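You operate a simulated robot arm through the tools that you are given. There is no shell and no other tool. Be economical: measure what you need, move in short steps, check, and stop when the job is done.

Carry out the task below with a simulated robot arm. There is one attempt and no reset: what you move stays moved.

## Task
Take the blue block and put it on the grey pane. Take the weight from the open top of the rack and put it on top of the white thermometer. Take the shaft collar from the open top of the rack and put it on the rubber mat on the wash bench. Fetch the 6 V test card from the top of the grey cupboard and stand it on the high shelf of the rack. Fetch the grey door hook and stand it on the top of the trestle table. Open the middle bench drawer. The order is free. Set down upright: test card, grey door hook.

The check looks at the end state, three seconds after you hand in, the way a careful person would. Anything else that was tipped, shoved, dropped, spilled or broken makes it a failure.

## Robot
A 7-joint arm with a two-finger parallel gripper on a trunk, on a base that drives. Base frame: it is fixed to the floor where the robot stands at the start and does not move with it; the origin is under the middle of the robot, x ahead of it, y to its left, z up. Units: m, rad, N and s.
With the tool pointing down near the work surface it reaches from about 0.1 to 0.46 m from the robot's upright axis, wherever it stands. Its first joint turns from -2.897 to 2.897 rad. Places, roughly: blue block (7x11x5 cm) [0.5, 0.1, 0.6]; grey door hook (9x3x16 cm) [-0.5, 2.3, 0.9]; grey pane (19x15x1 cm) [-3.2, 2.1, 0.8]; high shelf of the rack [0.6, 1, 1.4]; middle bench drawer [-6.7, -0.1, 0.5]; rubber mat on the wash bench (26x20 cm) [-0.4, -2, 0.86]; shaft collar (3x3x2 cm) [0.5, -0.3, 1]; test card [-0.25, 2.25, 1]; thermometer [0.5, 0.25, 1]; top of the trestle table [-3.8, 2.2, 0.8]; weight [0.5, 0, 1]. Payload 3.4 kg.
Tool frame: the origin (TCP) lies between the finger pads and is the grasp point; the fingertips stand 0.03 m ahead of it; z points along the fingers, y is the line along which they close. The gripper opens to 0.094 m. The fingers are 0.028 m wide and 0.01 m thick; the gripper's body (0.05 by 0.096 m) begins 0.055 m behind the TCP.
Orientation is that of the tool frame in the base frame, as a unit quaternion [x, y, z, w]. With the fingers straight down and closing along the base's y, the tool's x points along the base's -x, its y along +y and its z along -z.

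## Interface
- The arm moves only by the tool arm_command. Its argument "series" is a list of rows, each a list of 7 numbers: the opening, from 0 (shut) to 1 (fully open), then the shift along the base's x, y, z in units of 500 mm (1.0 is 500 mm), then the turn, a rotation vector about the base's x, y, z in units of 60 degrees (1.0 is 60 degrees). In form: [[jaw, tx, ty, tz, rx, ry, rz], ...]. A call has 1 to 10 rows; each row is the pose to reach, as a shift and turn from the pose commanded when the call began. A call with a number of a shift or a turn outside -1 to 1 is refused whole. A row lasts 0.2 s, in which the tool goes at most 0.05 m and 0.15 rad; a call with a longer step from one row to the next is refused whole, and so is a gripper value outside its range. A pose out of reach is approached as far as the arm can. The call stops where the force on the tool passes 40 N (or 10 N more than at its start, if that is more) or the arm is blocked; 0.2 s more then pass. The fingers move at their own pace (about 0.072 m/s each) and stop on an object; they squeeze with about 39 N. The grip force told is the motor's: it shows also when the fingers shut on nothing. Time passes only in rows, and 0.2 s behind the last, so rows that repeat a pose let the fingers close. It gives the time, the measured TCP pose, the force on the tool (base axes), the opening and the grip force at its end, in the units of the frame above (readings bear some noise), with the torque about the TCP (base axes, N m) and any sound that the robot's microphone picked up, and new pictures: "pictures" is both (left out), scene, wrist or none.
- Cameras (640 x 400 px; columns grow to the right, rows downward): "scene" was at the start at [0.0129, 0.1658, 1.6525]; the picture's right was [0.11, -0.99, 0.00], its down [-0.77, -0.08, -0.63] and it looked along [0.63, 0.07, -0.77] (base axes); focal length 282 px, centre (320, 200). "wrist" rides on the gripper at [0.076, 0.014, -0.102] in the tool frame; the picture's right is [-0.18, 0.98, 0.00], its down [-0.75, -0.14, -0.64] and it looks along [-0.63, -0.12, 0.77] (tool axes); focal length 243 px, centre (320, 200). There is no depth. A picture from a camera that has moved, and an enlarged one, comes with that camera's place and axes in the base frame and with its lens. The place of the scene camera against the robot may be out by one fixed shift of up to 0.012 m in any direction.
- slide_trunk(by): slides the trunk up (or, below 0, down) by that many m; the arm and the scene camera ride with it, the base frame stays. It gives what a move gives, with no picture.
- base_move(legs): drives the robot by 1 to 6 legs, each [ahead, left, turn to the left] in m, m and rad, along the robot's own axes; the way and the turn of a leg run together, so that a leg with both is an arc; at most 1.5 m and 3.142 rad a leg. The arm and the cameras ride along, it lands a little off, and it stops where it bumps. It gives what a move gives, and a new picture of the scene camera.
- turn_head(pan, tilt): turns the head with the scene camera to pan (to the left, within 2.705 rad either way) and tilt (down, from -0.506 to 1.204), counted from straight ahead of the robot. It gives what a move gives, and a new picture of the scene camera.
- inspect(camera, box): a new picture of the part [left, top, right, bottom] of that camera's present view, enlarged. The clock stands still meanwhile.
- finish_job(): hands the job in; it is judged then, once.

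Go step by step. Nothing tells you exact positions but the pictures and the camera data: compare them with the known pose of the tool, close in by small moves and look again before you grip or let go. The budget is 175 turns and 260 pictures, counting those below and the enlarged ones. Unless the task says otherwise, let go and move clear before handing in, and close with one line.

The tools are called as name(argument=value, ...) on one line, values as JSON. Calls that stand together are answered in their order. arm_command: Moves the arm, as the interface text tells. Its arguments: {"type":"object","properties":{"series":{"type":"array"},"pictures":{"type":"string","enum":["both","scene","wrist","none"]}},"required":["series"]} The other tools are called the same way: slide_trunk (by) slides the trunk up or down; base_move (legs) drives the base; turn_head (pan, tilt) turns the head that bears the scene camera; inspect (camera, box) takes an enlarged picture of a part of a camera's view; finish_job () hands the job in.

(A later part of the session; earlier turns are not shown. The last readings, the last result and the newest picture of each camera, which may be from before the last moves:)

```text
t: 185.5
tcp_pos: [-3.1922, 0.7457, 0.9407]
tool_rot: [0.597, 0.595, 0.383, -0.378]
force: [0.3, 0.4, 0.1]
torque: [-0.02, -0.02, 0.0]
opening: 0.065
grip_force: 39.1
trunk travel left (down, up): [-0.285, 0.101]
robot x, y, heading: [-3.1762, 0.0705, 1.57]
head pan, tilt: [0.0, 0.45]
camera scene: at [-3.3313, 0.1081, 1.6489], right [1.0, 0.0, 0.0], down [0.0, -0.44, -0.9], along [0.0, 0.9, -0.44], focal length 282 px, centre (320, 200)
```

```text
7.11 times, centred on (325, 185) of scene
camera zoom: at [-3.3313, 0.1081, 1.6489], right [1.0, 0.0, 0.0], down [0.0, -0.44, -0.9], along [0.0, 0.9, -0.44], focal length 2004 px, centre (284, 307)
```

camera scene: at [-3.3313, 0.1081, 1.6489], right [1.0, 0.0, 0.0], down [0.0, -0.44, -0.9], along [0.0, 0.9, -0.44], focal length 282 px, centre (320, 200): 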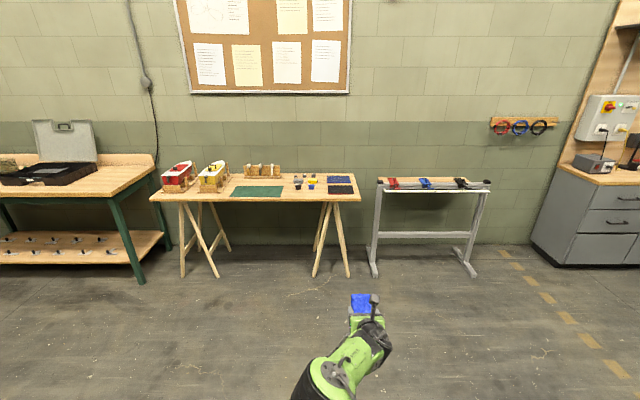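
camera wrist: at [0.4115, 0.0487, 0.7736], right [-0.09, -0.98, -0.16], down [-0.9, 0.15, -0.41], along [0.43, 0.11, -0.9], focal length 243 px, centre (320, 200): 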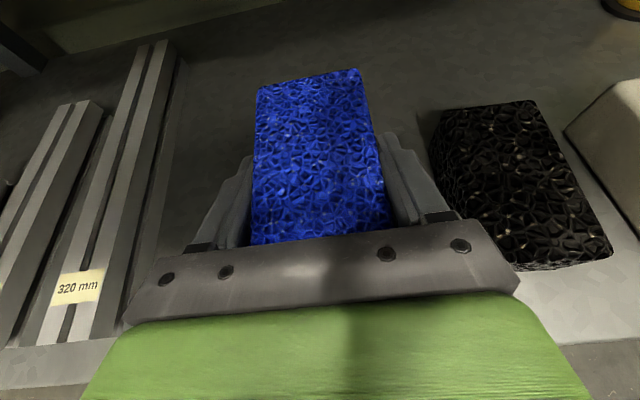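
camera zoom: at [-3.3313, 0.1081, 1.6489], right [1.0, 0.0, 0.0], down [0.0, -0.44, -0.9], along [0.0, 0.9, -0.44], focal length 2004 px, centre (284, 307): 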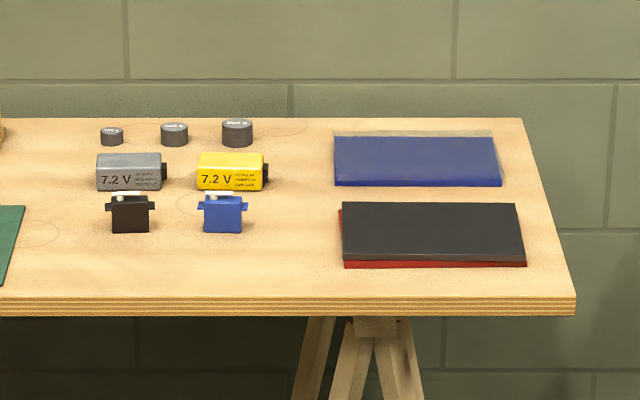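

Two stacks: blue over a pale one, and dark over red. I drive closer to judge which one is the grey.

base_move(legs=[[1.0, 0, 0]])

turn_head(pan=-0.1, tilt=0.7)

inspect(camera="wrist", box=[0, 0, 640, 400])

inspect(camera="scene", box=[280, 100, 440, 200])

```text
t: 190.8
tcp_pos: [-3.1837, 1.7576, 0.9412]
tool_rot: [0.6, 0.594, 0.382, -0.376]
force: [-0.8, 0.7, -0.4]
torque: [-0.01, 0.03, 0.01]
opening: 0.0651
grip_force: 39.0
trunk travel left (down, up): [-0.285, 0.101]
robot x, y, heading: [-3.171, 1.0824, 1.562]
head pan, tilt: [0.0, 0.45]
camera scene: at [-3.3265, 1.1198, 1.649], right [1.0, -0.01, 0.0], down [0.0, -0.44, -0.9], along [0.01, 0.9, -0.44], focal length 282 px, centre (320, 200)
```

scene: 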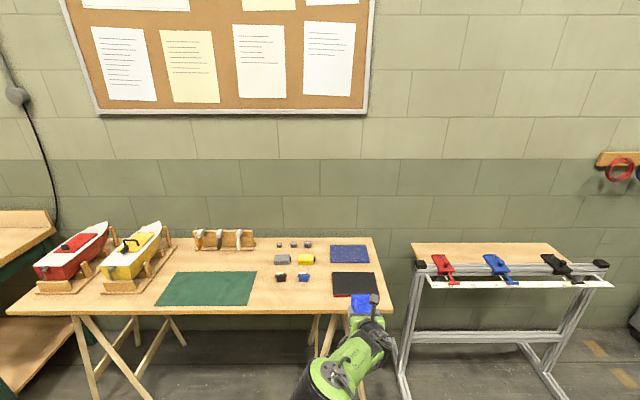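

```text
t: 191.5
tcp_pos: [-3.1851, 1.7563, 0.9411]
tool_rot: [0.599, 0.593, 0.384, -0.377]
force: [-0.4, -0.4, 0.0]
torque: [0.0, -0.03, -0.02]
opening: 0.0654
grip_force: 39.1
trunk travel left (down, up): [-0.285, 0.101]
robot x, y, heading: [-3.1686, 1.0845, 1.567]
head pan, tilt: [-0.099, 0.7]
camera scene: at [-3.3182, 1.1118, 1.6268], right [0.99, -0.11, 0.0], down [-0.07, -0.64, -0.77], along [0.08, 0.76, -0.64], focal length 282 px, centre (320, 200)
```

scene: 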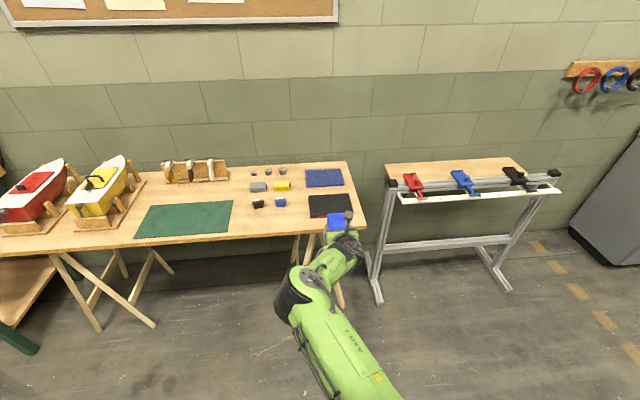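

```text
1.00 times, centred on (320, 200) of wrist (not enlarged: the box is as wide or as high as the picture)
camera zoom: at [-3.1698, 1.696, 1.0528], right [0.98, -0.09, -0.16], down [-0.15, -0.9, -0.41], along [-0.11, 0.43, -0.9], focal length 243 px, centre (320, 200)
```

zoom: 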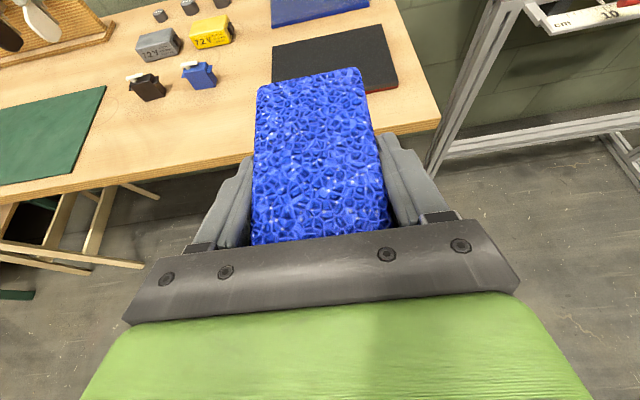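

```text
4.00 times, centred on (360, 150) of scene
camera zoom: at [-3.3182, 1.1118, 1.6268], right [0.99, -0.11, 0.0], down [-0.07, -0.64, -0.77], along [0.08, 0.76, -0.64], focal length 1127 px, centre (160, 400)
```

zoom: 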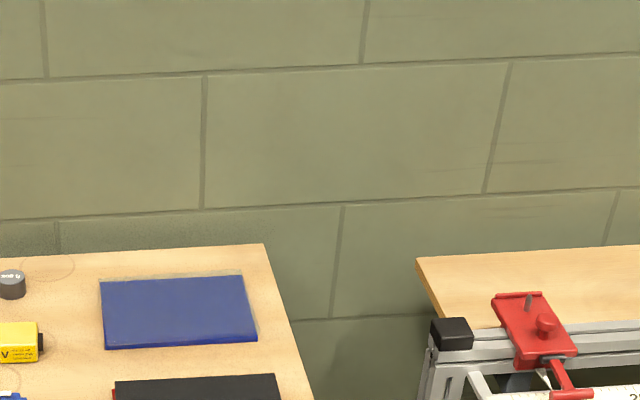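

inspect(camera="scene", box=[296, 160, 360, 220])

inspect(camera="wrist", box=[250, 0, 410, 100])

```text
6.67 times, centred on (328, 190) of scene
camera zoom: at [-3.3182, 1.1118, 1.6268], right [0.99, -0.11, 0.0], down [-0.07, -0.64, -0.77], along [0.08, 0.76, -0.64], focal length 1879 px, centre (267, 267)
```

zoom: 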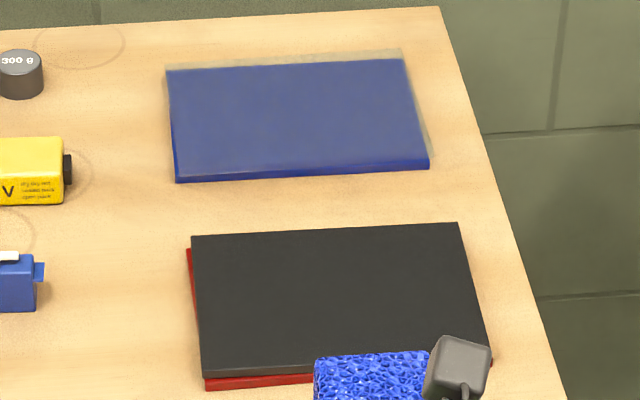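

```text
4.00 times, centred on (330, 50) of wrist
camera zoom: at [-3.1698, 1.696, 1.0528], right [0.98, -0.09, -0.16], down [-0.15, -0.9, -0.41], along [-0.11, 0.43, -0.9], focal length 970 px, centre (280, 800)
```

zoom: 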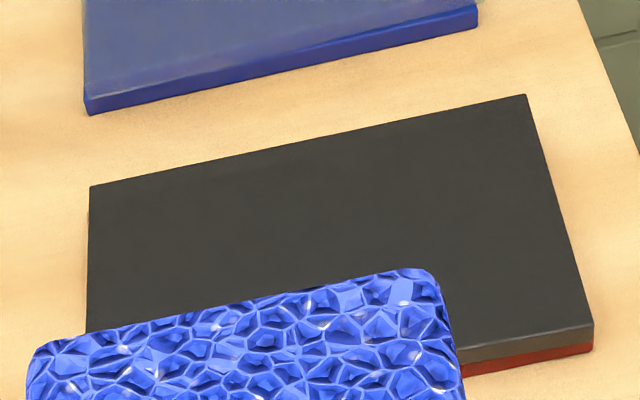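

There may be a translucent pane in play at the rear stack. I go closer for a definite look.

base_move(legs=[[0.3, 0.0, 0]])

turn_head(pan=-0.1, tilt=0.85)

inspect(camera="scene", box=[270, 100, 430, 200])

inspect(camera="wrist", box=[160, 0, 480, 200])

```text
t: 193.6
tcp_pos: [-3.1785, 2.0541, 0.94]
tool_rot: [0.6, 0.593, 0.383, -0.375]
force: [-0.2, -0.2, -1.3]
torque: [-0.01, 0.01, 0.02]
opening: 0.0652
grip_force: 39.5
trunk travel left (down, up): [-0.285, 0.101]
robot x, y, heading: [-3.1698, 1.374, 1.556]
head pan, tilt: [-0.099, 0.7]
camera scene: at [-3.3153, 1.4122, 1.6268], right [0.99, -0.11, 0.0], down [-0.07, -0.64, -0.76], along [0.08, 0.76, -0.64], focal length 282 px, centre (320, 200)
```

scene: 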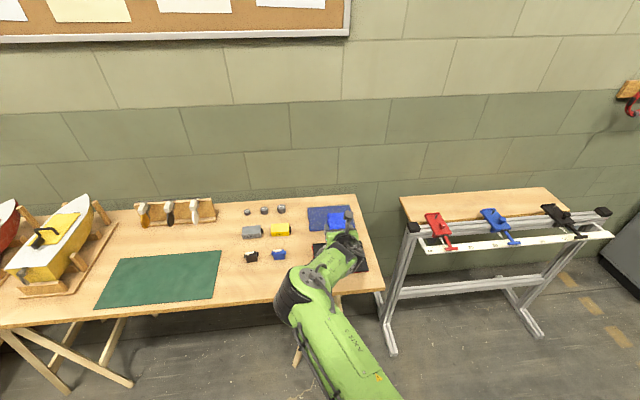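

```text
t: 194.3
tcp_pos: [-3.1778, 2.0549, 0.9407]
tool_rot: [0.6, 0.593, 0.385, -0.376]
force: [0.1, -0.2, -0.6]
torque: [-0.01, 0.0, 0.0]
opening: 0.0652
grip_force: 39.0
trunk travel left (down, up): [-0.285, 0.101]
robot x, y, heading: [-3.1664, 1.38, 1.558]
head pan, tilt: [-0.099, 0.85]
camera scene: at [-3.316, 1.4039, 1.6146], right [0.99, -0.11, 0.0], down [-0.08, -0.75, -0.66], along [0.07, 0.66, -0.75], focal length 282 px, centre (320, 200)
```

scene: 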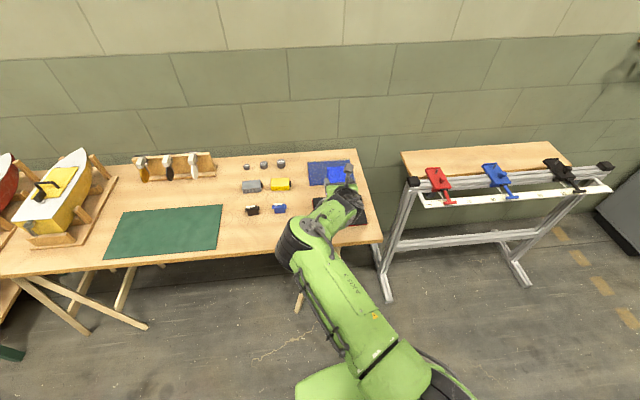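

```text
4.00 times, centred on (350, 150) of scene
camera zoom: at [-3.316, 1.4039, 1.6146], right [0.99, -0.11, 0.0], down [-0.08, -0.75, -0.66], along [0.07, 0.66, -0.75], focal length 1127 px, centre (200, 400)
```

zoom: 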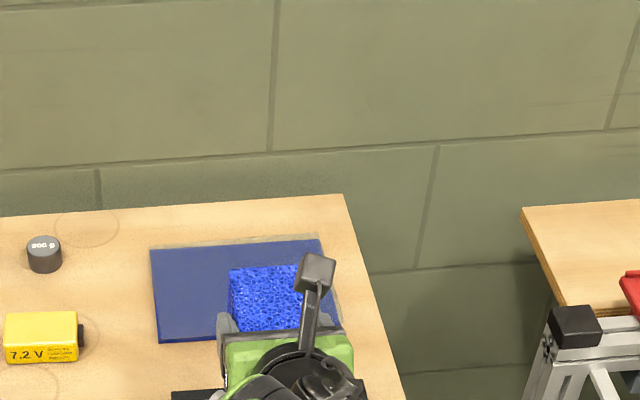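

```text
2.00 times, centred on (320, 100) of wrist
camera zoom: at [-3.1641, 1.9942, 1.0528], right [0.98, -0.09, -0.16], down [-0.15, -0.9, -0.41], along [-0.11, 0.43, -0.9], focal length 485 px, centre (320, 400)
```

zoom: 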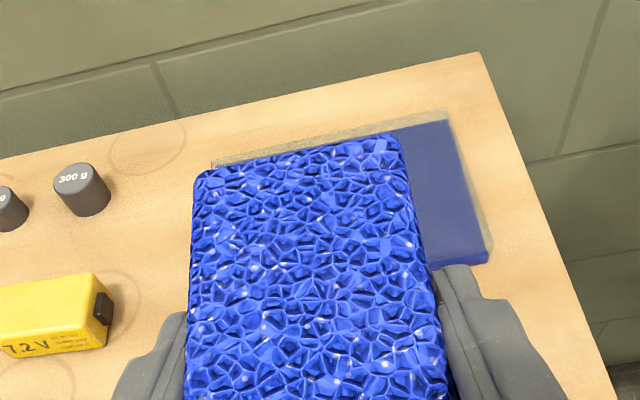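

Measured, the dark grey top pane centres at (−3.16, 2.055), matching the given place (the blue stack lies at y≈2.26). I lower the block over it.

arm_command(series=[[0, 0.016, -0.025, -0.06, 0, 0, 0], [0, 0.032, -0.05, -0.12, 0, 0, 0], [0, 0.032, -0.05, -0.17, 0, 0, 0], [0, 0.032, -0.05, -0.17, 0, 0, 0]])

turn_head(pan=-0.15, tilt=0.85)

inspect(camera="scene", box=[260, 140, 388, 220])

```text
t: 195.3
tcp_pos: [-3.1609, 2.0303, 0.8576]
tool_rot: [0.6, 0.592, 0.385, -0.376]
force: [-0.3, 0.3, -0.9]
torque: [0.0, -0.03, -0.02]
opening: 0.0651
grip_force: 39.2
trunk travel left (down, up): [-0.285, 0.101]
robot x, y, heading: [-3.1688, 1.3767, 1.559]
head pan, tilt: [-0.099, 0.85]
camera scene: at [-3.3161, 1.4038, 1.6145], right [0.99, -0.11, 0.0], down [-0.08, -0.75, -0.66], along [0.07, 0.66, -0.75], focal length 282 px, centre (320, 200)
camera wrist: at [-3.1476, 1.9696, 0.9688], right [0.98, -0.09, -0.16], down [-0.15, -0.9, -0.41], along [-0.11, 0.43, -0.9], focal length 243 px, centre (320, 200)
```

scene: 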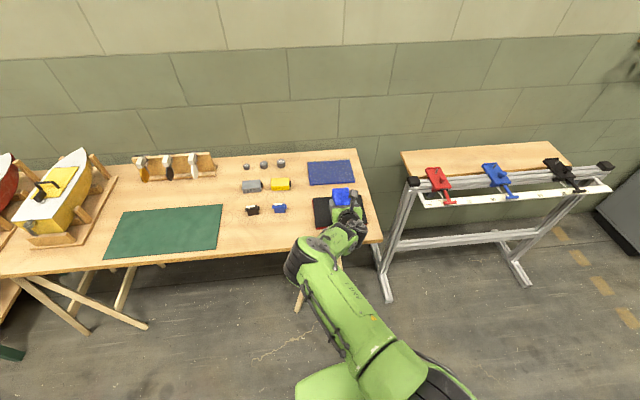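
wrist: 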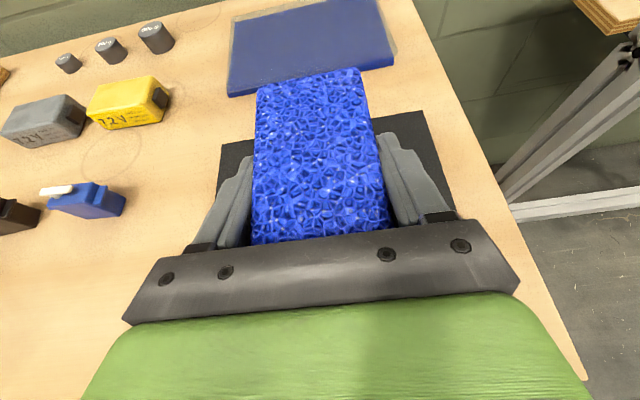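

```text
t: 195.9
tcp_pos: [-3.1613, 2.0293, 0.8566]
tool_rot: [0.6, 0.592, 0.384, -0.376]
force: [-0.7, 0.0, 0.0]
torque: [0.02, -0.03, 0.0]
opening: 0.0653
grip_force: 39.2
trunk travel left (down, up): [-0.285, 0.101]
robot x, y, heading: [-3.1684, 1.3807, 1.559]
head pan, tilt: [-0.15, 0.85]
camera scene: at [-3.3122, 1.4037, 1.6145], right [0.99, -0.16, 0.0], down [-0.12, -0.74, -0.66], along [0.11, 0.65, -0.75], focal length 282 px, centre (320, 200)
```

scene: 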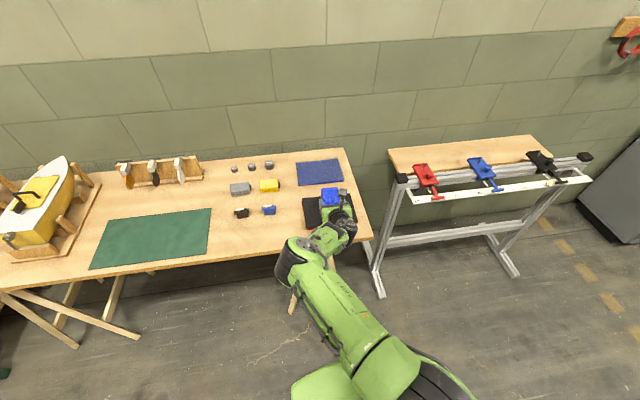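

```text
5.00 times, centred on (324, 180) of scene
camera zoom: at [-3.3122, 1.4037, 1.6145], right [0.99, -0.16, 0.0], down [-0.12, -0.74, -0.66], along [0.11, 0.65, -0.75], focal length 1409 px, centre (300, 300)
```

zoom: 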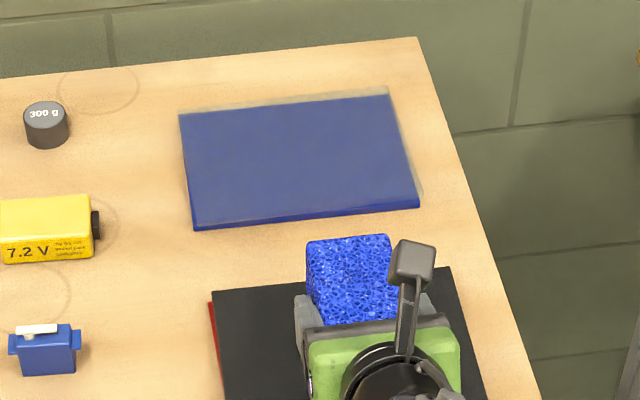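

By grid and colour the dark one is the grey pane; the block is centred over it. Lower until contact.

arm_command(series=[[0, 0, 0, -0.02, 0, 0, 0], [0, 0, 0, -0.03, 0, 0, 0], [0, 0, 0, -0.036, 0, 0, 0], [0, 0, 0, -0.042, 0, 0, 0], [0, 0, 0, -0.048, 0, 0, 0], [0, 0, 0, -0.054, 0, 0, 0]], pictures="none")

```text
t: 197.3
tcp_pos: [-3.1627, 2.0291, 0.8284]
tool_rot: [0.601, 0.593, 0.384, -0.375]
force: [-0.1, -1.1, 0.2]
torque: [0.02, -0.04, 0.02]
opening: 0.065
grip_force: 39.1
trunk travel left (down, up): [-0.285, 0.101]
robot x, y, heading: [-3.1701, 1.3808, 1.554]
head pan, tilt: [-0.15, 0.85]
```

arm_command(series=[[0, 0, 0, -0.006, 0, 0, 0], [0, 0, 0, -0.012, 0, 0, 0], [0, 0, 0, -0.018, 0, 0, 0], [0, 0, 0, -0.024, 0, 0, 0], [0, 0, 0, -0.024, 0, 0, 0]], pictures="wrist")

inspect(camera="scene", box=[280, 160, 376, 220])

```text
t: 198.4
tcp_pos: [-3.1622, 2.0336, 0.8266]
tool_rot: [0.594, 0.591, 0.391, -0.381]
force: [1.1, 1.2, 14.6]
torque: [-0.62, 0.19, 0.05]
opening: 0.0653
grip_force: 38.6
trunk travel left (down, up): [-0.285, 0.101]
robot x, y, heading: [-3.1703, 1.3786, 1.558]
head pan, tilt: [-0.15, 0.85]
stopped in row 5: the force on the tool passed its limit at 41 N (the readings are from after the stop); the commanded pose is now the measured one
camera wrist: at [-3.1486, 1.9707, 0.9372], right [0.98, -0.09, -0.16], down [-0.15, -0.89, -0.43], along [-0.1, 0.45, -0.89], focal length 243 px, centre (320, 200)
```

wrist: 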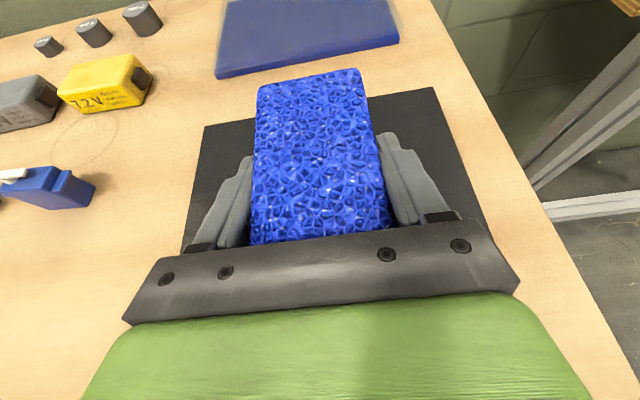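

```text
6.67 times, centred on (328, 190) of scene
camera zoom: at [-3.3121, 1.4016, 1.6144], right [0.99, -0.16, 0.0], down [-0.12, -0.74, -0.66], along [0.11, 0.65, -0.75], focal length 1879 px, centre (267, 267)
```

zoom: 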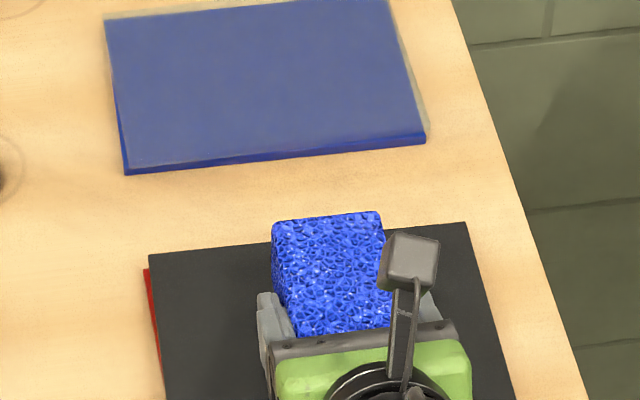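

Contact with the pane. Open and withdraw backward.

arm_command(series=[[0, 0, 0, 0.002, 0, 0, 0], [0.8, 0, 0, 0.002, 0, 0, 0], [0.9, 0, 0, 0.002, 0, 0, 0], [1, 0, 0, 0.002, 0, 0, 0], [1, 0, 0, 0.004, 0, 0, 0], [1, 0, -0.06, 0.008, 0, 0, 0], [1, 0, -0.14, 0.016, 0, 0, 0], [1, 0, -0.22, 0.05, 0, 0, 0]])

```text
t: 200.2
tcp_pos: [-3.1623, 1.9213, 0.8477]
tool_rot: [0.596, 0.593, 0.388, -0.378]
force: [0.2, 0.1, 0.8]
torque: [-0.01, -0.01, 0.0]
opening: 0.0941
grip_force: 0.0
trunk travel left (down, up): [-0.285, 0.101]
robot x, y, heading: [-3.1708, 1.3804, 1.558]
head pan, tilt: [-0.15, 0.85]
camera scene: at [-3.3123, 1.4026, 1.6145], right [0.99, -0.16, 0.0], down [-0.12, -0.74, -0.66], along [0.11, 0.65, -0.75], focal length 282 px, centre (320, 200)
camera wrist: at [-3.1478, 1.8611, 0.9595], right [0.98, -0.09, -0.16], down [-0.15, -0.89, -0.42], along [-0.1, 0.44, -0.89], focal length 243 px, centre (320, 200)
```

scene: 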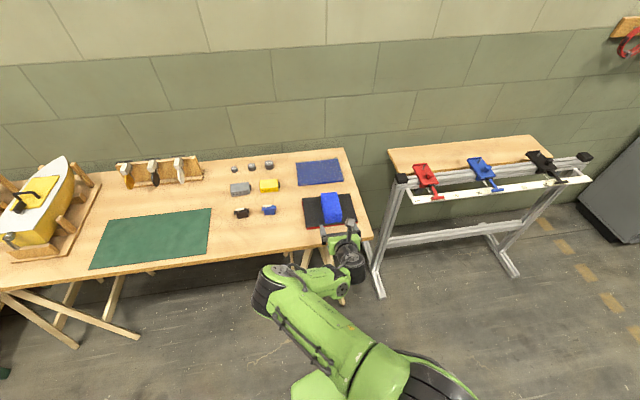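
wrist: 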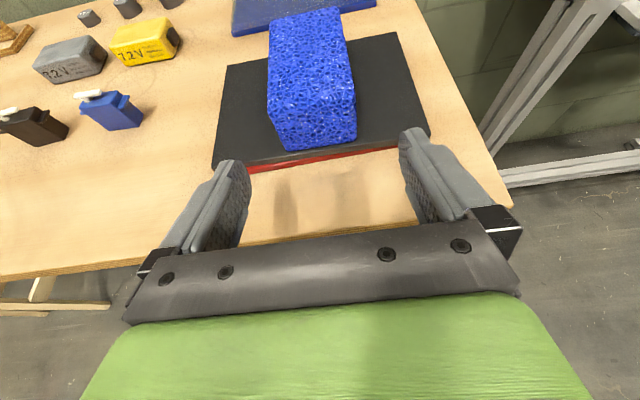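

Blue block is on the grey pane. Now back to the cupboard for the hook: back off and strafe right.

base_move(legs=[[-0.45, 0, 0.012], [0, -1.35, 0], [0, -1.35, 0], [0.1, 0, 0]])

arm_command(series=[[1, 0, 0, 0.08, 0, 0, 0], [1, 0, 0, 0.16, 0, 0, 0]], pictures="wrist")

turn_head(pan=0.0, tilt=0.65)

```text
t: 216.6
tcp_pos: [-0.4735, 1.6815, 0.8468]
tool_rot: [0.573, 0.615, 0.373, -0.393]
force: [0.0, 0.3, -0.3]
torque: [-0.01, 0.02, -0.02]
opening: 0.0937
grip_force: 0.0
trunk travel left (down, up): [-0.285, 0.101]
robot x, y, heading: [-0.4389, 1.1356, 1.634]
head pan, tilt: [-0.15, 0.85]
camera scene: at [-0.5852, 1.1533, 1.6145], right [1.0, -0.09, 0.0], down [-0.06, -0.75, -0.66], along [0.06, 0.66, -0.75], focal length 282 px, centre (320, 200)
```

scene: 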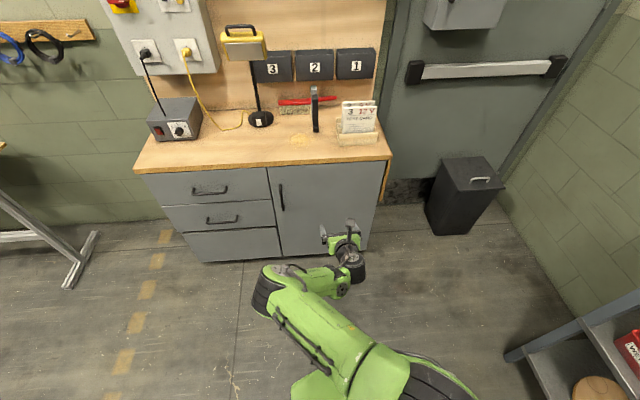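

```text
t: 217.2
tcp_pos: [-0.4743, 1.6836, 0.929]
tool_rot: [0.572, 0.614, 0.374, -0.394]
force: [0.1, -0.7, -0.7]
torque: [0.03, 0.03, -0.01]
opening: 0.0941
grip_force: 0.1
trunk travel left (down, up): [-0.285, 0.101]
robot x, y, heading: [-0.4436, 1.1393, 1.637]
head pan, tilt: [-0.15, 0.85]
camera wrist: at [-0.455, 1.6219, 1.039], right [0.99, -0.01, -0.16], down [-0.08, -0.9, -0.42], along [-0.14, 0.43, -0.89], focal length 243 px, centre (320, 200)
```

wrist: 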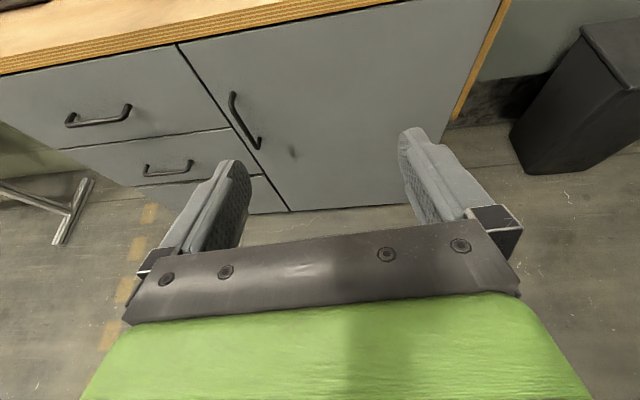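

```text
t: 217.9
tcp_pos: [-0.475, 1.6842, 0.927]
tool_rot: [0.573, 0.614, 0.374, -0.392]
force: [0.1, -0.3, 0.6]
torque: [-0.04, 0.04, -0.02]
opening: 0.0942
grip_force: 0.0
trunk travel left (down, up): [-0.285, 0.101]
robot x, y, heading: [-0.44, 1.1358, 1.635]
head pan, tilt: [0.0, 0.649]
camera scene: at [-0.5973, 1.16, 1.6311], right [1.0, 0.06, 0.0], down [0.04, -0.6, -0.8], along [-0.05, 0.79, -0.61], focal length 282 px, centre (320, 200)
```

scene: 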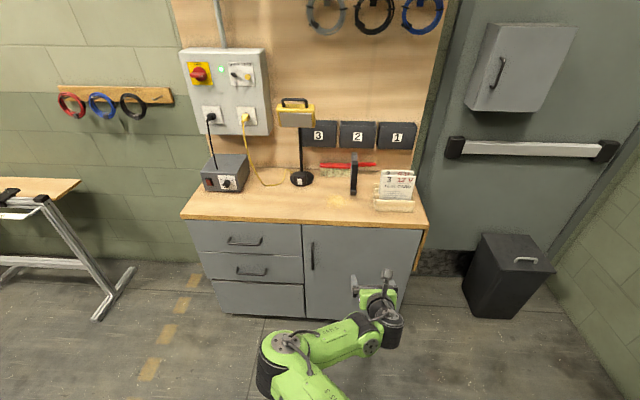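

base_move(legs=[[0, 0, -0.066], [0.2, 0.03, 0]])

inspect(camera="scene", box=[310, 130, 438, 230])

inspect(camera="wrist", box=[0, 0, 640, 400])

```text
t: 219.9
tcp_pos: [-0.4658, 1.8807, 0.928]
tool_rot: [0.594, 0.594, 0.387, -0.379]
force: [-0.3, 0.4, 0.1]
torque: [-0.02, 0.0, -0.01]
opening: 0.094
grip_force: 0.1
trunk travel left (down, up): [-0.285, 0.101]
robot x, y, heading: [-0.472, 1.3331, 1.568]
head pan, tilt: [0.0, 0.649]
camera scene: at [-0.6255, 1.3688, 1.6311], right [1.0, 0.0, 0.0], down [0.0, -0.61, -0.8], along [0.0, 0.8, -0.61], focal length 282 px, centre (320, 200)
```

scene: 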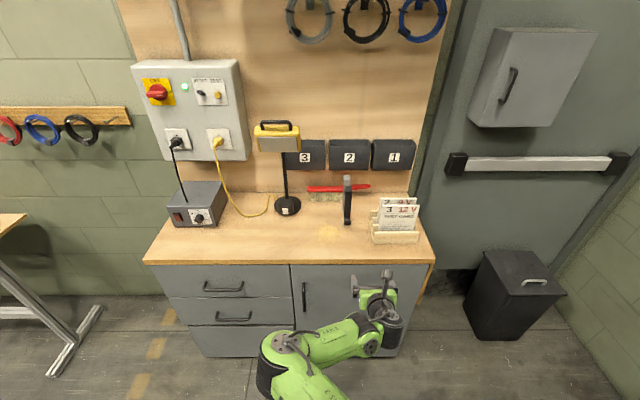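

```text
4.00 times, centred on (374, 180) of scene
camera zoom: at [-0.6255, 1.3688, 1.6311], right [1.0, 0.0, 0.0], down [0.0, -0.61, -0.8], along [0.0, 0.8, -0.61], focal length 1127 px, centre (104, 280)
```

zoom: 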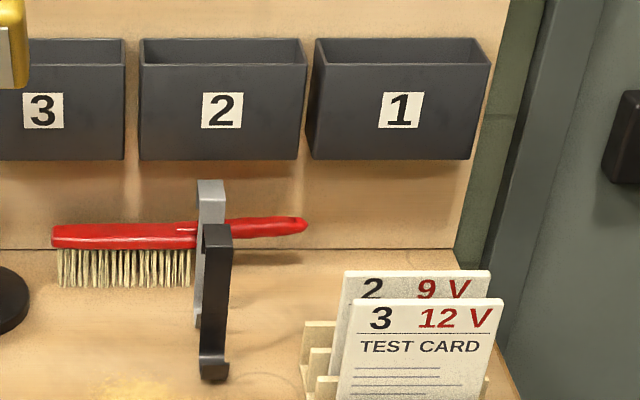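

```text
1.00 times, centred on (320, 200) of wrist (not enlarged: the box is as wide or as high as the picture)
camera zoom: at [-0.4511, 1.8197, 1.0378], right [0.98, -0.08, -0.16], down [-0.14, -0.89, -0.42], along [-0.11, 0.44, -0.89], focal length 243 px, centre (320, 200)
```

zoom: 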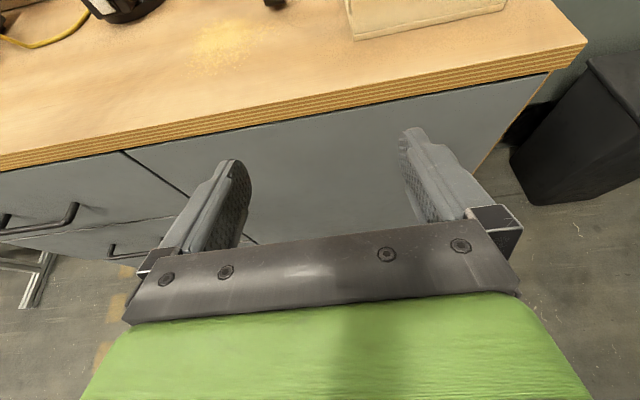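

The hook's front plate is at about x=−0.51, y≈2.30, 3 cm wide, z 0.83–0.99. I align x, narrow the opening and drive ahead 0.28 m.

arm_command(series=[[0.64, -0.05, 0, 0, 0, 0, 0], [0.64, -0.088, 0, 0, 0, 0, 0], [0.64, -0.088, 0, 0.02, 0, 0, 0]], pictures="none")

base_move(legs=[[0.28, 0, 0]])

inspect(camera="wrist", box=[0, 0, 640, 400])

inspect(camera="scene", box=[310, 170, 438, 250])

```text
t: 220.7
tcp_pos: [-0.5093, 1.8799, 0.9376]
tool_rot: [0.594, 0.594, 0.387, -0.38]
force: [0.1, 0.0, -1.5]
torque: [-0.01, -0.01, 0.01]
opening: 0.0603
grip_force: 0.1
trunk travel left (down, up): [-0.285, 0.101]
robot x, y, heading: [-0.473, 1.3347, 1.564]
head pan, tilt: [0.0, 0.649]
```

```text
t: 222.7
tcp_pos: [-0.5044, 2.1635, 0.9364]
tool_rot: [0.596, 0.593, 0.387, -0.378]
force: [0.1, -0.1, 0.1]
torque: [-0.04, -0.01, 0.0]
opening: 0.0602
grip_force: 0.0
trunk travel left (down, up): [-0.285, 0.101]
robot x, y, heading: [-0.4657, 1.6147, 1.56]
head pan, tilt: [0.0, 0.649]
camera scene: at [-0.6231, 1.6513, 1.6311], right [1.0, -0.01, 0.0], down [-0.01, -0.61, -0.8], along [0.01, 0.8, -0.61], focal length 282 px, centre (320, 200)
```

scene: 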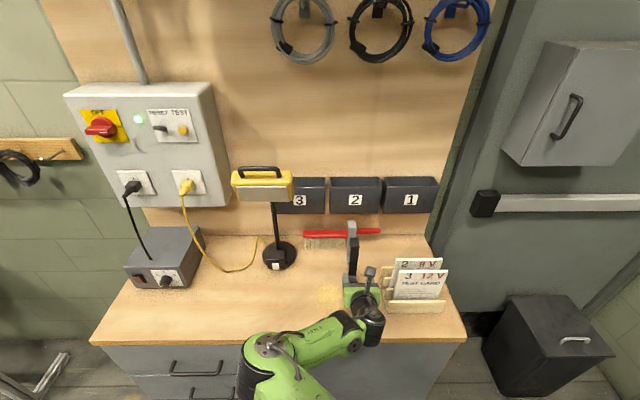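

```text
1.00 times, centred on (320, 200) of wrist (not enlarged: the box is as wide or as high as the picture)
camera zoom: at [-0.49, 2.1021, 1.0483], right [0.98, -0.09, -0.16], down [-0.15, -0.89, -0.42], along [-0.11, 0.44, -0.89], focal length 243 px, centre (320, 200)
```

zoom: 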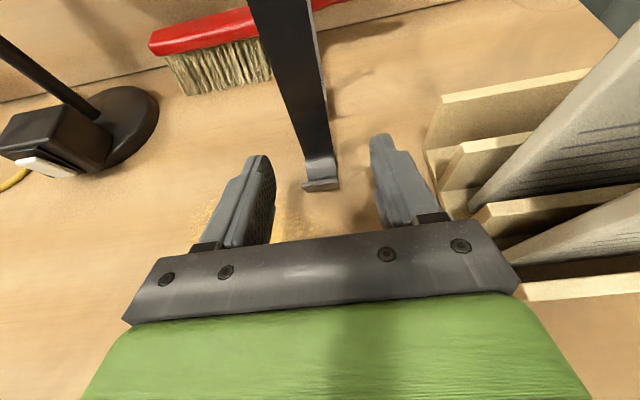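

```text
5.00 times, centred on (374, 210) of scene
camera zoom: at [-0.6231, 1.6513, 1.6311], right [1.0, -0.01, 0.0], down [-0.01, -0.61, -0.8], along [0.01, 0.8, -0.61], focal length 1409 px, centre (50, 150)
```

zoom: 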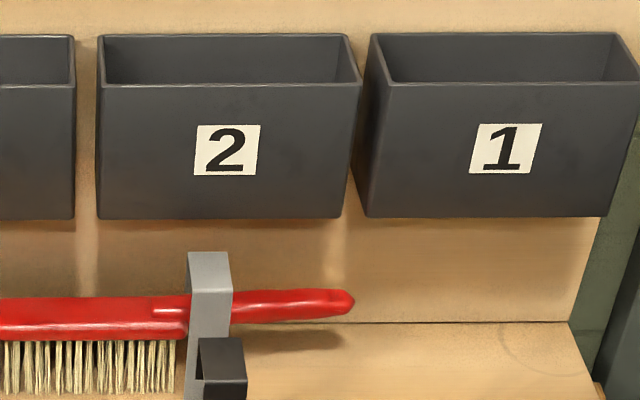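

The hook's foot is at y≈2.22, the plate a little behind. I advance 8 cm with a small x correction and check.

arm_command(series=[[0.64, -0.014, 0.04, 0.01, 0, 0, 0], [0.64, -0.014, 0.1, 0.02, 0, 0, 0], [0.64, -0.014, 0.15, 0.02, 0, 0, 0], [0.64, -0.014, 0.15, 0.02, 0, 0, 0]])

```text
t: 223.7
tcp_pos: [-0.5118, 2.2378, 0.948]
tool_rot: [0.596, 0.593, 0.389, -0.378]
force: [0.4, 0.2, -0.1]
torque: [-0.02, -0.01, 0.01]
opening: 0.0601
grip_force: 0.1
trunk travel left (down, up): [-0.285, 0.101]
robot x, y, heading: [-0.4661, 1.6138, 1.565]
head pan, tilt: [0.0, 0.649]
camera scene: at [-0.6232, 1.6494, 1.6311], right [1.0, -0.01, 0.0], down [-0.01, -0.6, -0.8], along [0.01, 0.8, -0.6], focal length 282 px, centre (320, 200)
camera wrist: at [-0.4975, 2.1765, 1.0591], right [0.98, -0.09, -0.16], down [-0.15, -0.89, -0.42], along [-0.11, 0.44, -0.89], focal length 243 px, centre (320, 200)
```

scene: 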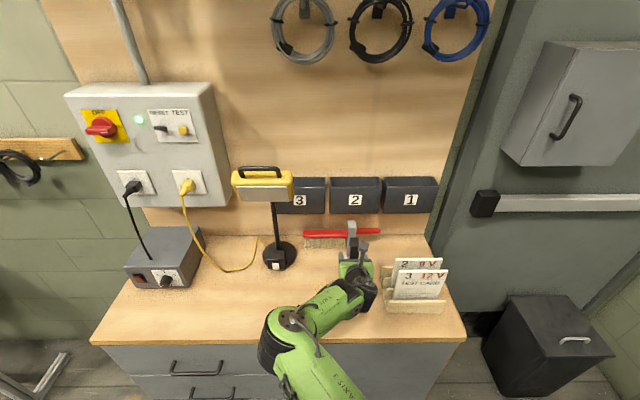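
wrist: 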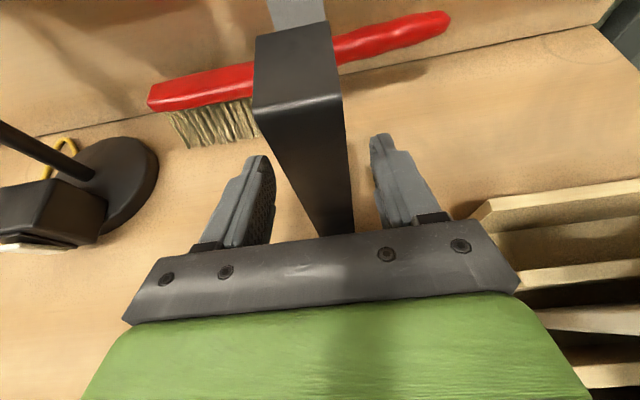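

Important: there are two hooks — the black one in front of me and the light grey one (the target) right behind it. I back out and pitch the tool steeper to view and take the grey one from above the black.

arm_command(series=[[0.64, 0, -0.09, 0.01, 0, 0, 0], [0.64, 0, -0.18, 0.05, 0, 0, 0], [0.64, 0, -0.2, 0.13, 0, 0, 0], [0.64, 0, -0.2, 0.22, -0.1, 0, 0], [0.64, 0, -0.2, 0.31, -0.22, 0, 0], [0.64, 0, -0.15, 0.38, -0.35, 0, 0], [0.64, 0, -0.1, 0.42, -0.48, 0, 0], [0.64, 0, -0.05, 0.44, -0.583, 0, 0]])

inspect(camera="wrist", box=[200, 0, 440, 150])

```text
t: 225.5
tcp_pos: [-0.5102, 2.2147, 1.1653]
tool_rot: [0.683, 0.682, 0.19, -0.181]
force: [1.2, -0.2, 0.1]
torque: [0.01, 0.03, -0.01]
opening: 0.0602
grip_force: 0.1
trunk travel left (down, up): [-0.285, 0.101]
robot x, y, heading: [-0.4667, 1.6168, 1.564]
head pan, tilt: [0.0, 0.649]
camera scene: at [-0.6218, 1.6521, 1.6312], right [1.0, -0.01, 0.0], down [-0.01, -0.61, -0.8], along [0.01, 0.8, -0.61], focal length 282 px, centre (320, 200)
camera wrist: at [-0.4962, 2.2283, 1.2923], right [0.98, -0.16, -0.08], down [-0.15, -0.97, 0.17], along [-0.11, -0.15, -0.98], focal length 243 px, centre (320, 200)
```

scene: 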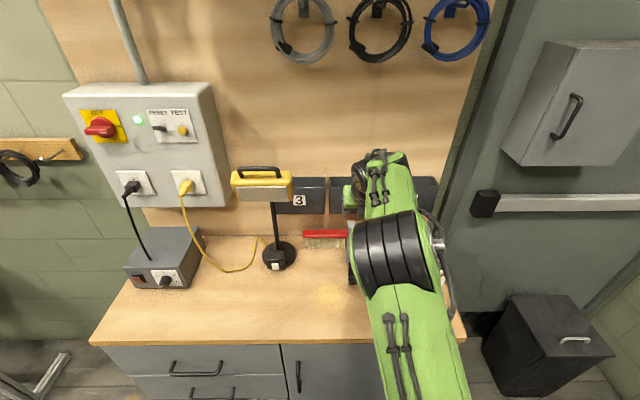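
wrist: 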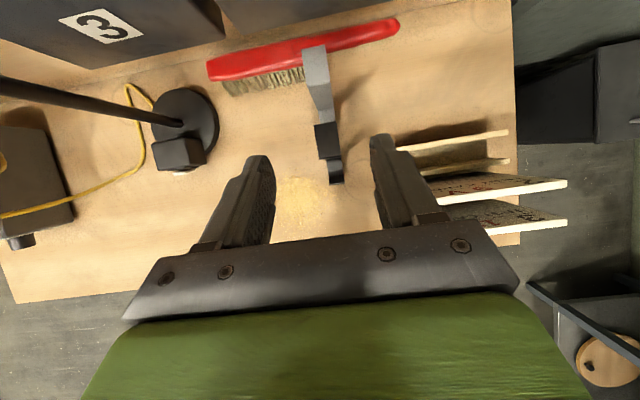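

```text
2.67 times, centred on (320, 75) of wrist
camera zoom: at [-0.4962, 2.2283, 1.2923], right [0.98, -0.16, -0.08], down [-0.15, -0.97, 0.17], along [-0.11, -0.15, -0.98], focal length 647 px, centre (320, 533)
```

zoom: 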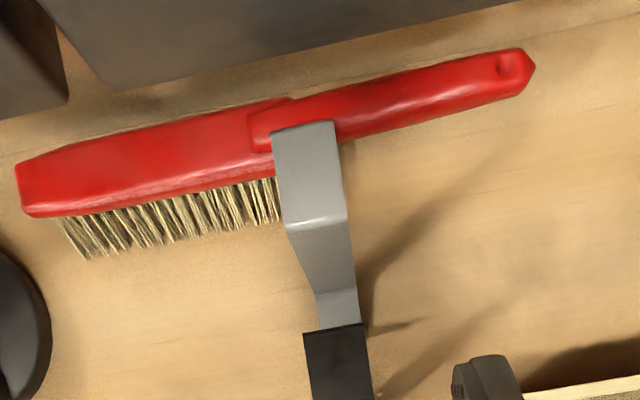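

Now clear: grey hook's bridge spans y 2.317–2.357 at x≈−0.508, just behind the black's rear edge (2.272). I move above it.

arm_command(series=[[0.64, 0.004, 0.08, 0, 0, 0, 0], [0.64, 0.004, 0.16, -0.03, 0, 0, 0], [0.64, 0.004, 0.22, -0.09, 0, 0, 0], [0.64, 0.004, 0.222, -0.17, 0, 0, 0], [0.64, 0.004, 0.222, -0.25, 0, 0, 0]])

```text
t: 226.7
tcp_pos: [-0.5126, 2.318, 1.0437]
tool_rot: [0.681, 0.682, 0.192, -0.182]
force: [1.4, 0.2, 0.0]
torque: [0.02, 0.0, -0.01]
opening: 0.0599
grip_force: 0.0
out of reach, approached as far as the arm can: row 3, 4, 5
trunk travel left (down, up): [-0.285, 0.101]
robot x, y, heading: [-0.4683, 1.6155, 1.559]
head pan, tilt: [0.0, 0.649]
camera scene: at [-0.6232, 1.6499, 1.6311], right [1.0, -0.01, 0.0], down [-0.01, -0.6, -0.8], along [0.01, 0.8, -0.6], focal length 282 px, centre (320, 200)
camera wrist: at [-0.4975, 2.3309, 1.1704], right [0.98, -0.16, -0.08], down [-0.15, -0.98, 0.16], along [-0.11, -0.15, -0.98], focal length 243 px, centre (320, 200)
```

scene: 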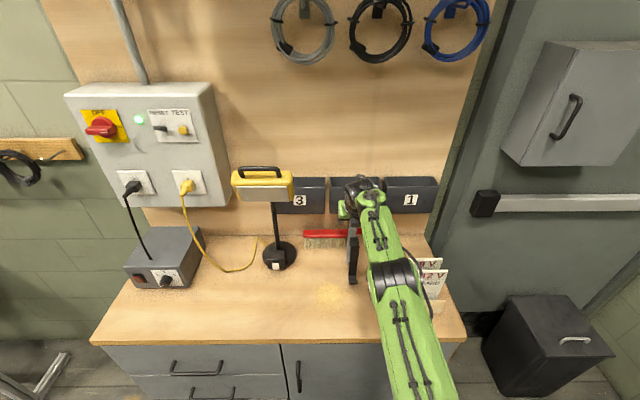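
wrist: 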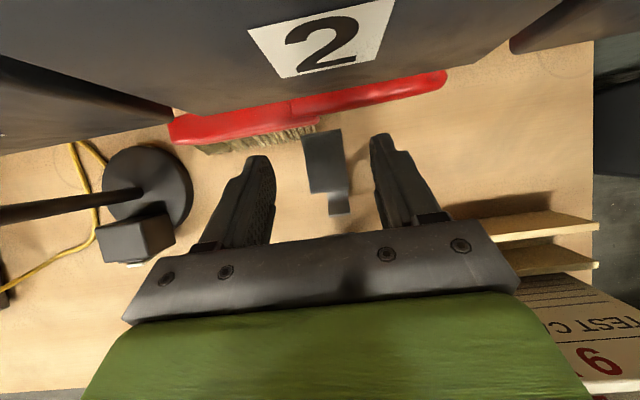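

At the reach limit; I pull back slightly, drive 6 cm ahead, and redo.

arm_command(series=[[0.64, 0, -0.07, 0.05, 0, 0, 0], [0.64, 0, -0.15, 0.08, 0, 0, 0]], pictures="none")

base_move(legs=[[0.06, 0, 0.008]])

inspect(camera="wrist", box=[0, 0, 640, 400])

```text
t: 227.3
tcp_pos: [-0.5092, 2.2636, 1.0743]
tool_rot: [0.683, 0.681, 0.19, -0.183]
force: [0.8, -0.2, -0.6]
torque: [-0.05, 0.08, 0.0]
opening: 0.0603
grip_force: 0.0
out of reach, approached as far as the arm can: row 2
trunk travel left (down, up): [-0.285, 0.101]
robot x, y, heading: [-0.4679, 1.615, 1.566]
head pan, tilt: [0.0, 0.649]
```

```text
t: 228.3
tcp_pos: [-0.5155, 2.324, 1.075]
tool_rot: [0.68, 0.684, 0.191, -0.183]
force: [-0.8, 0.5, -0.5]
torque: [-0.02, -0.02, -0.01]
opening: 0.0602
grip_force: 0.0
trunk travel left (down, up): [-0.285, 0.101]
robot x, y, heading: [-0.4666, 1.6732, 1.57]
head pan, tilt: [0.0, 0.649]
camera scene: at [-0.6228, 1.7112, 1.6311], right [1.0, 0.0, 0.0], down [0.0, -0.61, -0.8], along [0.0, 0.8, -0.61], focal length 282 px, centre (320, 200)
```

scene: 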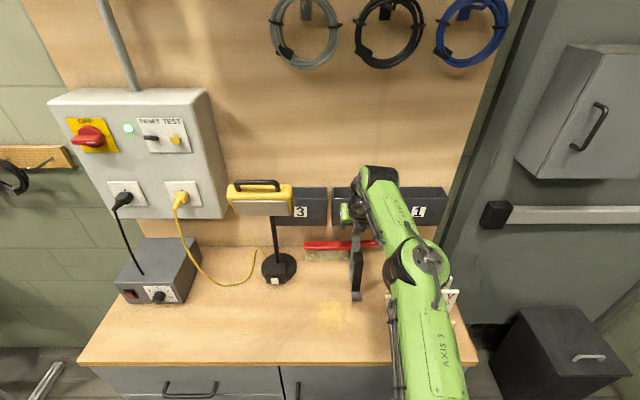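

```text
1.00 times, centred on (320, 200) of wrist (not enlarged: the box is as wide or as high as the picture)
camera zoom: at [-0.5013, 2.3379, 1.2007], right [0.98, -0.15, -0.08], down [-0.14, -0.98, 0.17], along [-0.1, -0.15, -0.98], focal length 243 px, centre (320, 200)
```

zoom: 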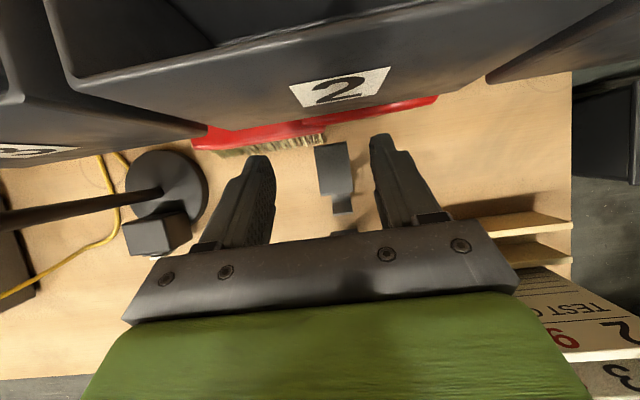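

arm_command(series=[[0.64, 0.012, 0, -0.04, 0, 0, 0], [0.64, 0.012, 0, -0.09, 0, 0, 0], [0.64, 0.012, 0, -0.09, 0, 0, 0]])

```text
t: 229.1
tcp_pos: [-0.5125, 2.3228, 1.0662]
tool_rot: [0.679, 0.685, 0.191, -0.182]
force: [0.0, -0.4, -0.3]
torque: [-0.02, 0.0, 0.05]
opening: 0.0602
grip_force: 0.0
out of reach, approached as far as the arm can: row 1, 2, 3
trunk travel left (down, up): [-0.285, 0.101]
robot x, y, heading: [-0.4702, 1.6766, 1.57]
head pan, tilt: [0.0, 0.649]
camera scene: at [-0.6232, 1.708, 1.6311], right [1.0, 0.0, 0.0], down [0.0, -0.6, -0.8], along [0.0, 0.8, -0.6], focal length 282 px, centre (320, 200)
camera wrist: at [-0.4989, 2.3369, 1.1925], right [0.98, -0.15, -0.08], down [-0.14, -0.98, 0.17], along [-0.1, -0.15, -0.98], focal length 243 px, centre (320, 200)
```

scene: 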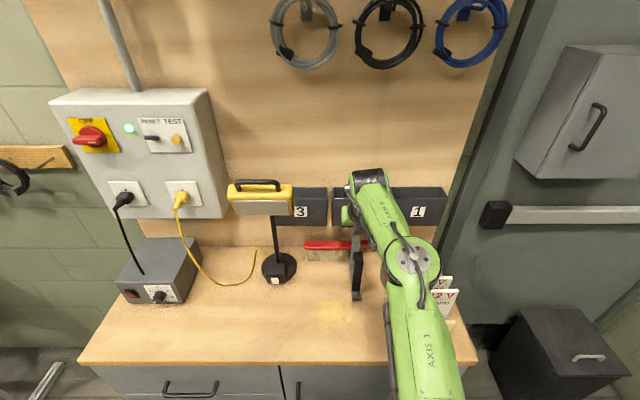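
wrist: 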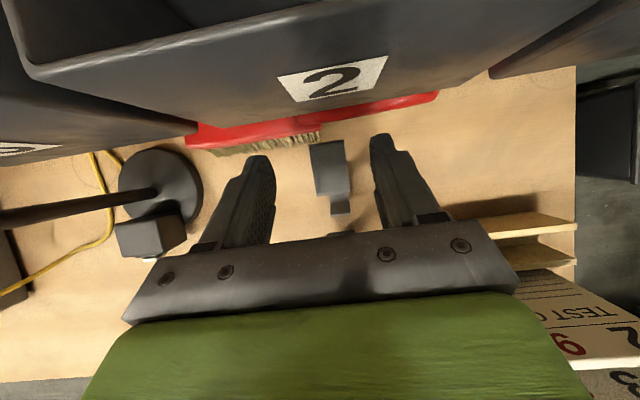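

The arm is near a joint limit; rather than moving it, I lower the whole trunk with the arm pose fixed (elbow stays well above the cards).

slide_trunk(by=-0.045)

inspect(camera="wrist", box=[160, 50, 480, 250])

inspect(camera="scene", box=[310, 160, 502, 280])

```text
t: 229.9
tcp_pos: [-0.5129, 2.3237, 1.0207]
tool_rot: [0.679, 0.685, 0.19, -0.182]
force: [0.0, 0.3, 0.5]
torque: [-0.01, 0.0, 0.01]
opening: 0.0602
grip_force: 0.2
trunk travel left (down, up): [-0.24, 0.146]
robot x, y, heading: [-0.4672, 1.6732, 1.562]
head pan, tilt: [0.0, 0.649]
```

```text
2.00 times, centred on (320, 150) of wrist
camera zoom: at [-0.4986, 2.337, 1.1475], right [0.98, -0.15, -0.08], down [-0.14, -0.98, 0.17], along [-0.1, -0.15, -0.98], focal length 485 px, centre (320, 300)
```

zoom: 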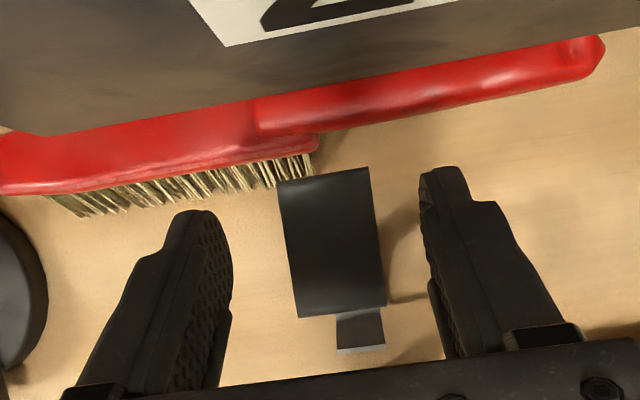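

```text
3.33 times, centred on (406, 220) of scene
camera zoom: at [-0.6229, 1.7082, 1.586], right [1.0, 0.0, 0.0], down [0.0, -0.6, -0.8], along [0.0, 0.8, -0.6], focal length 940 px, centre (33, 133)
```

zoom: 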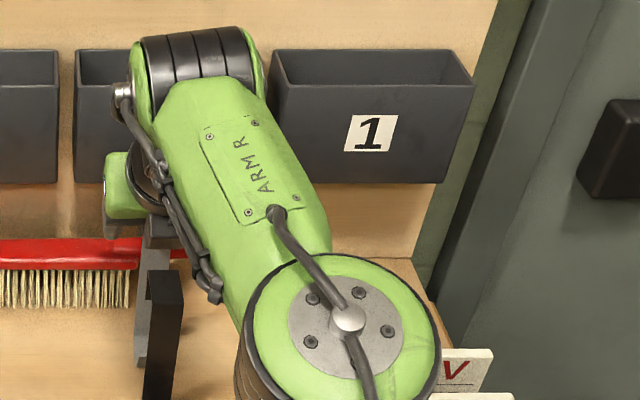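

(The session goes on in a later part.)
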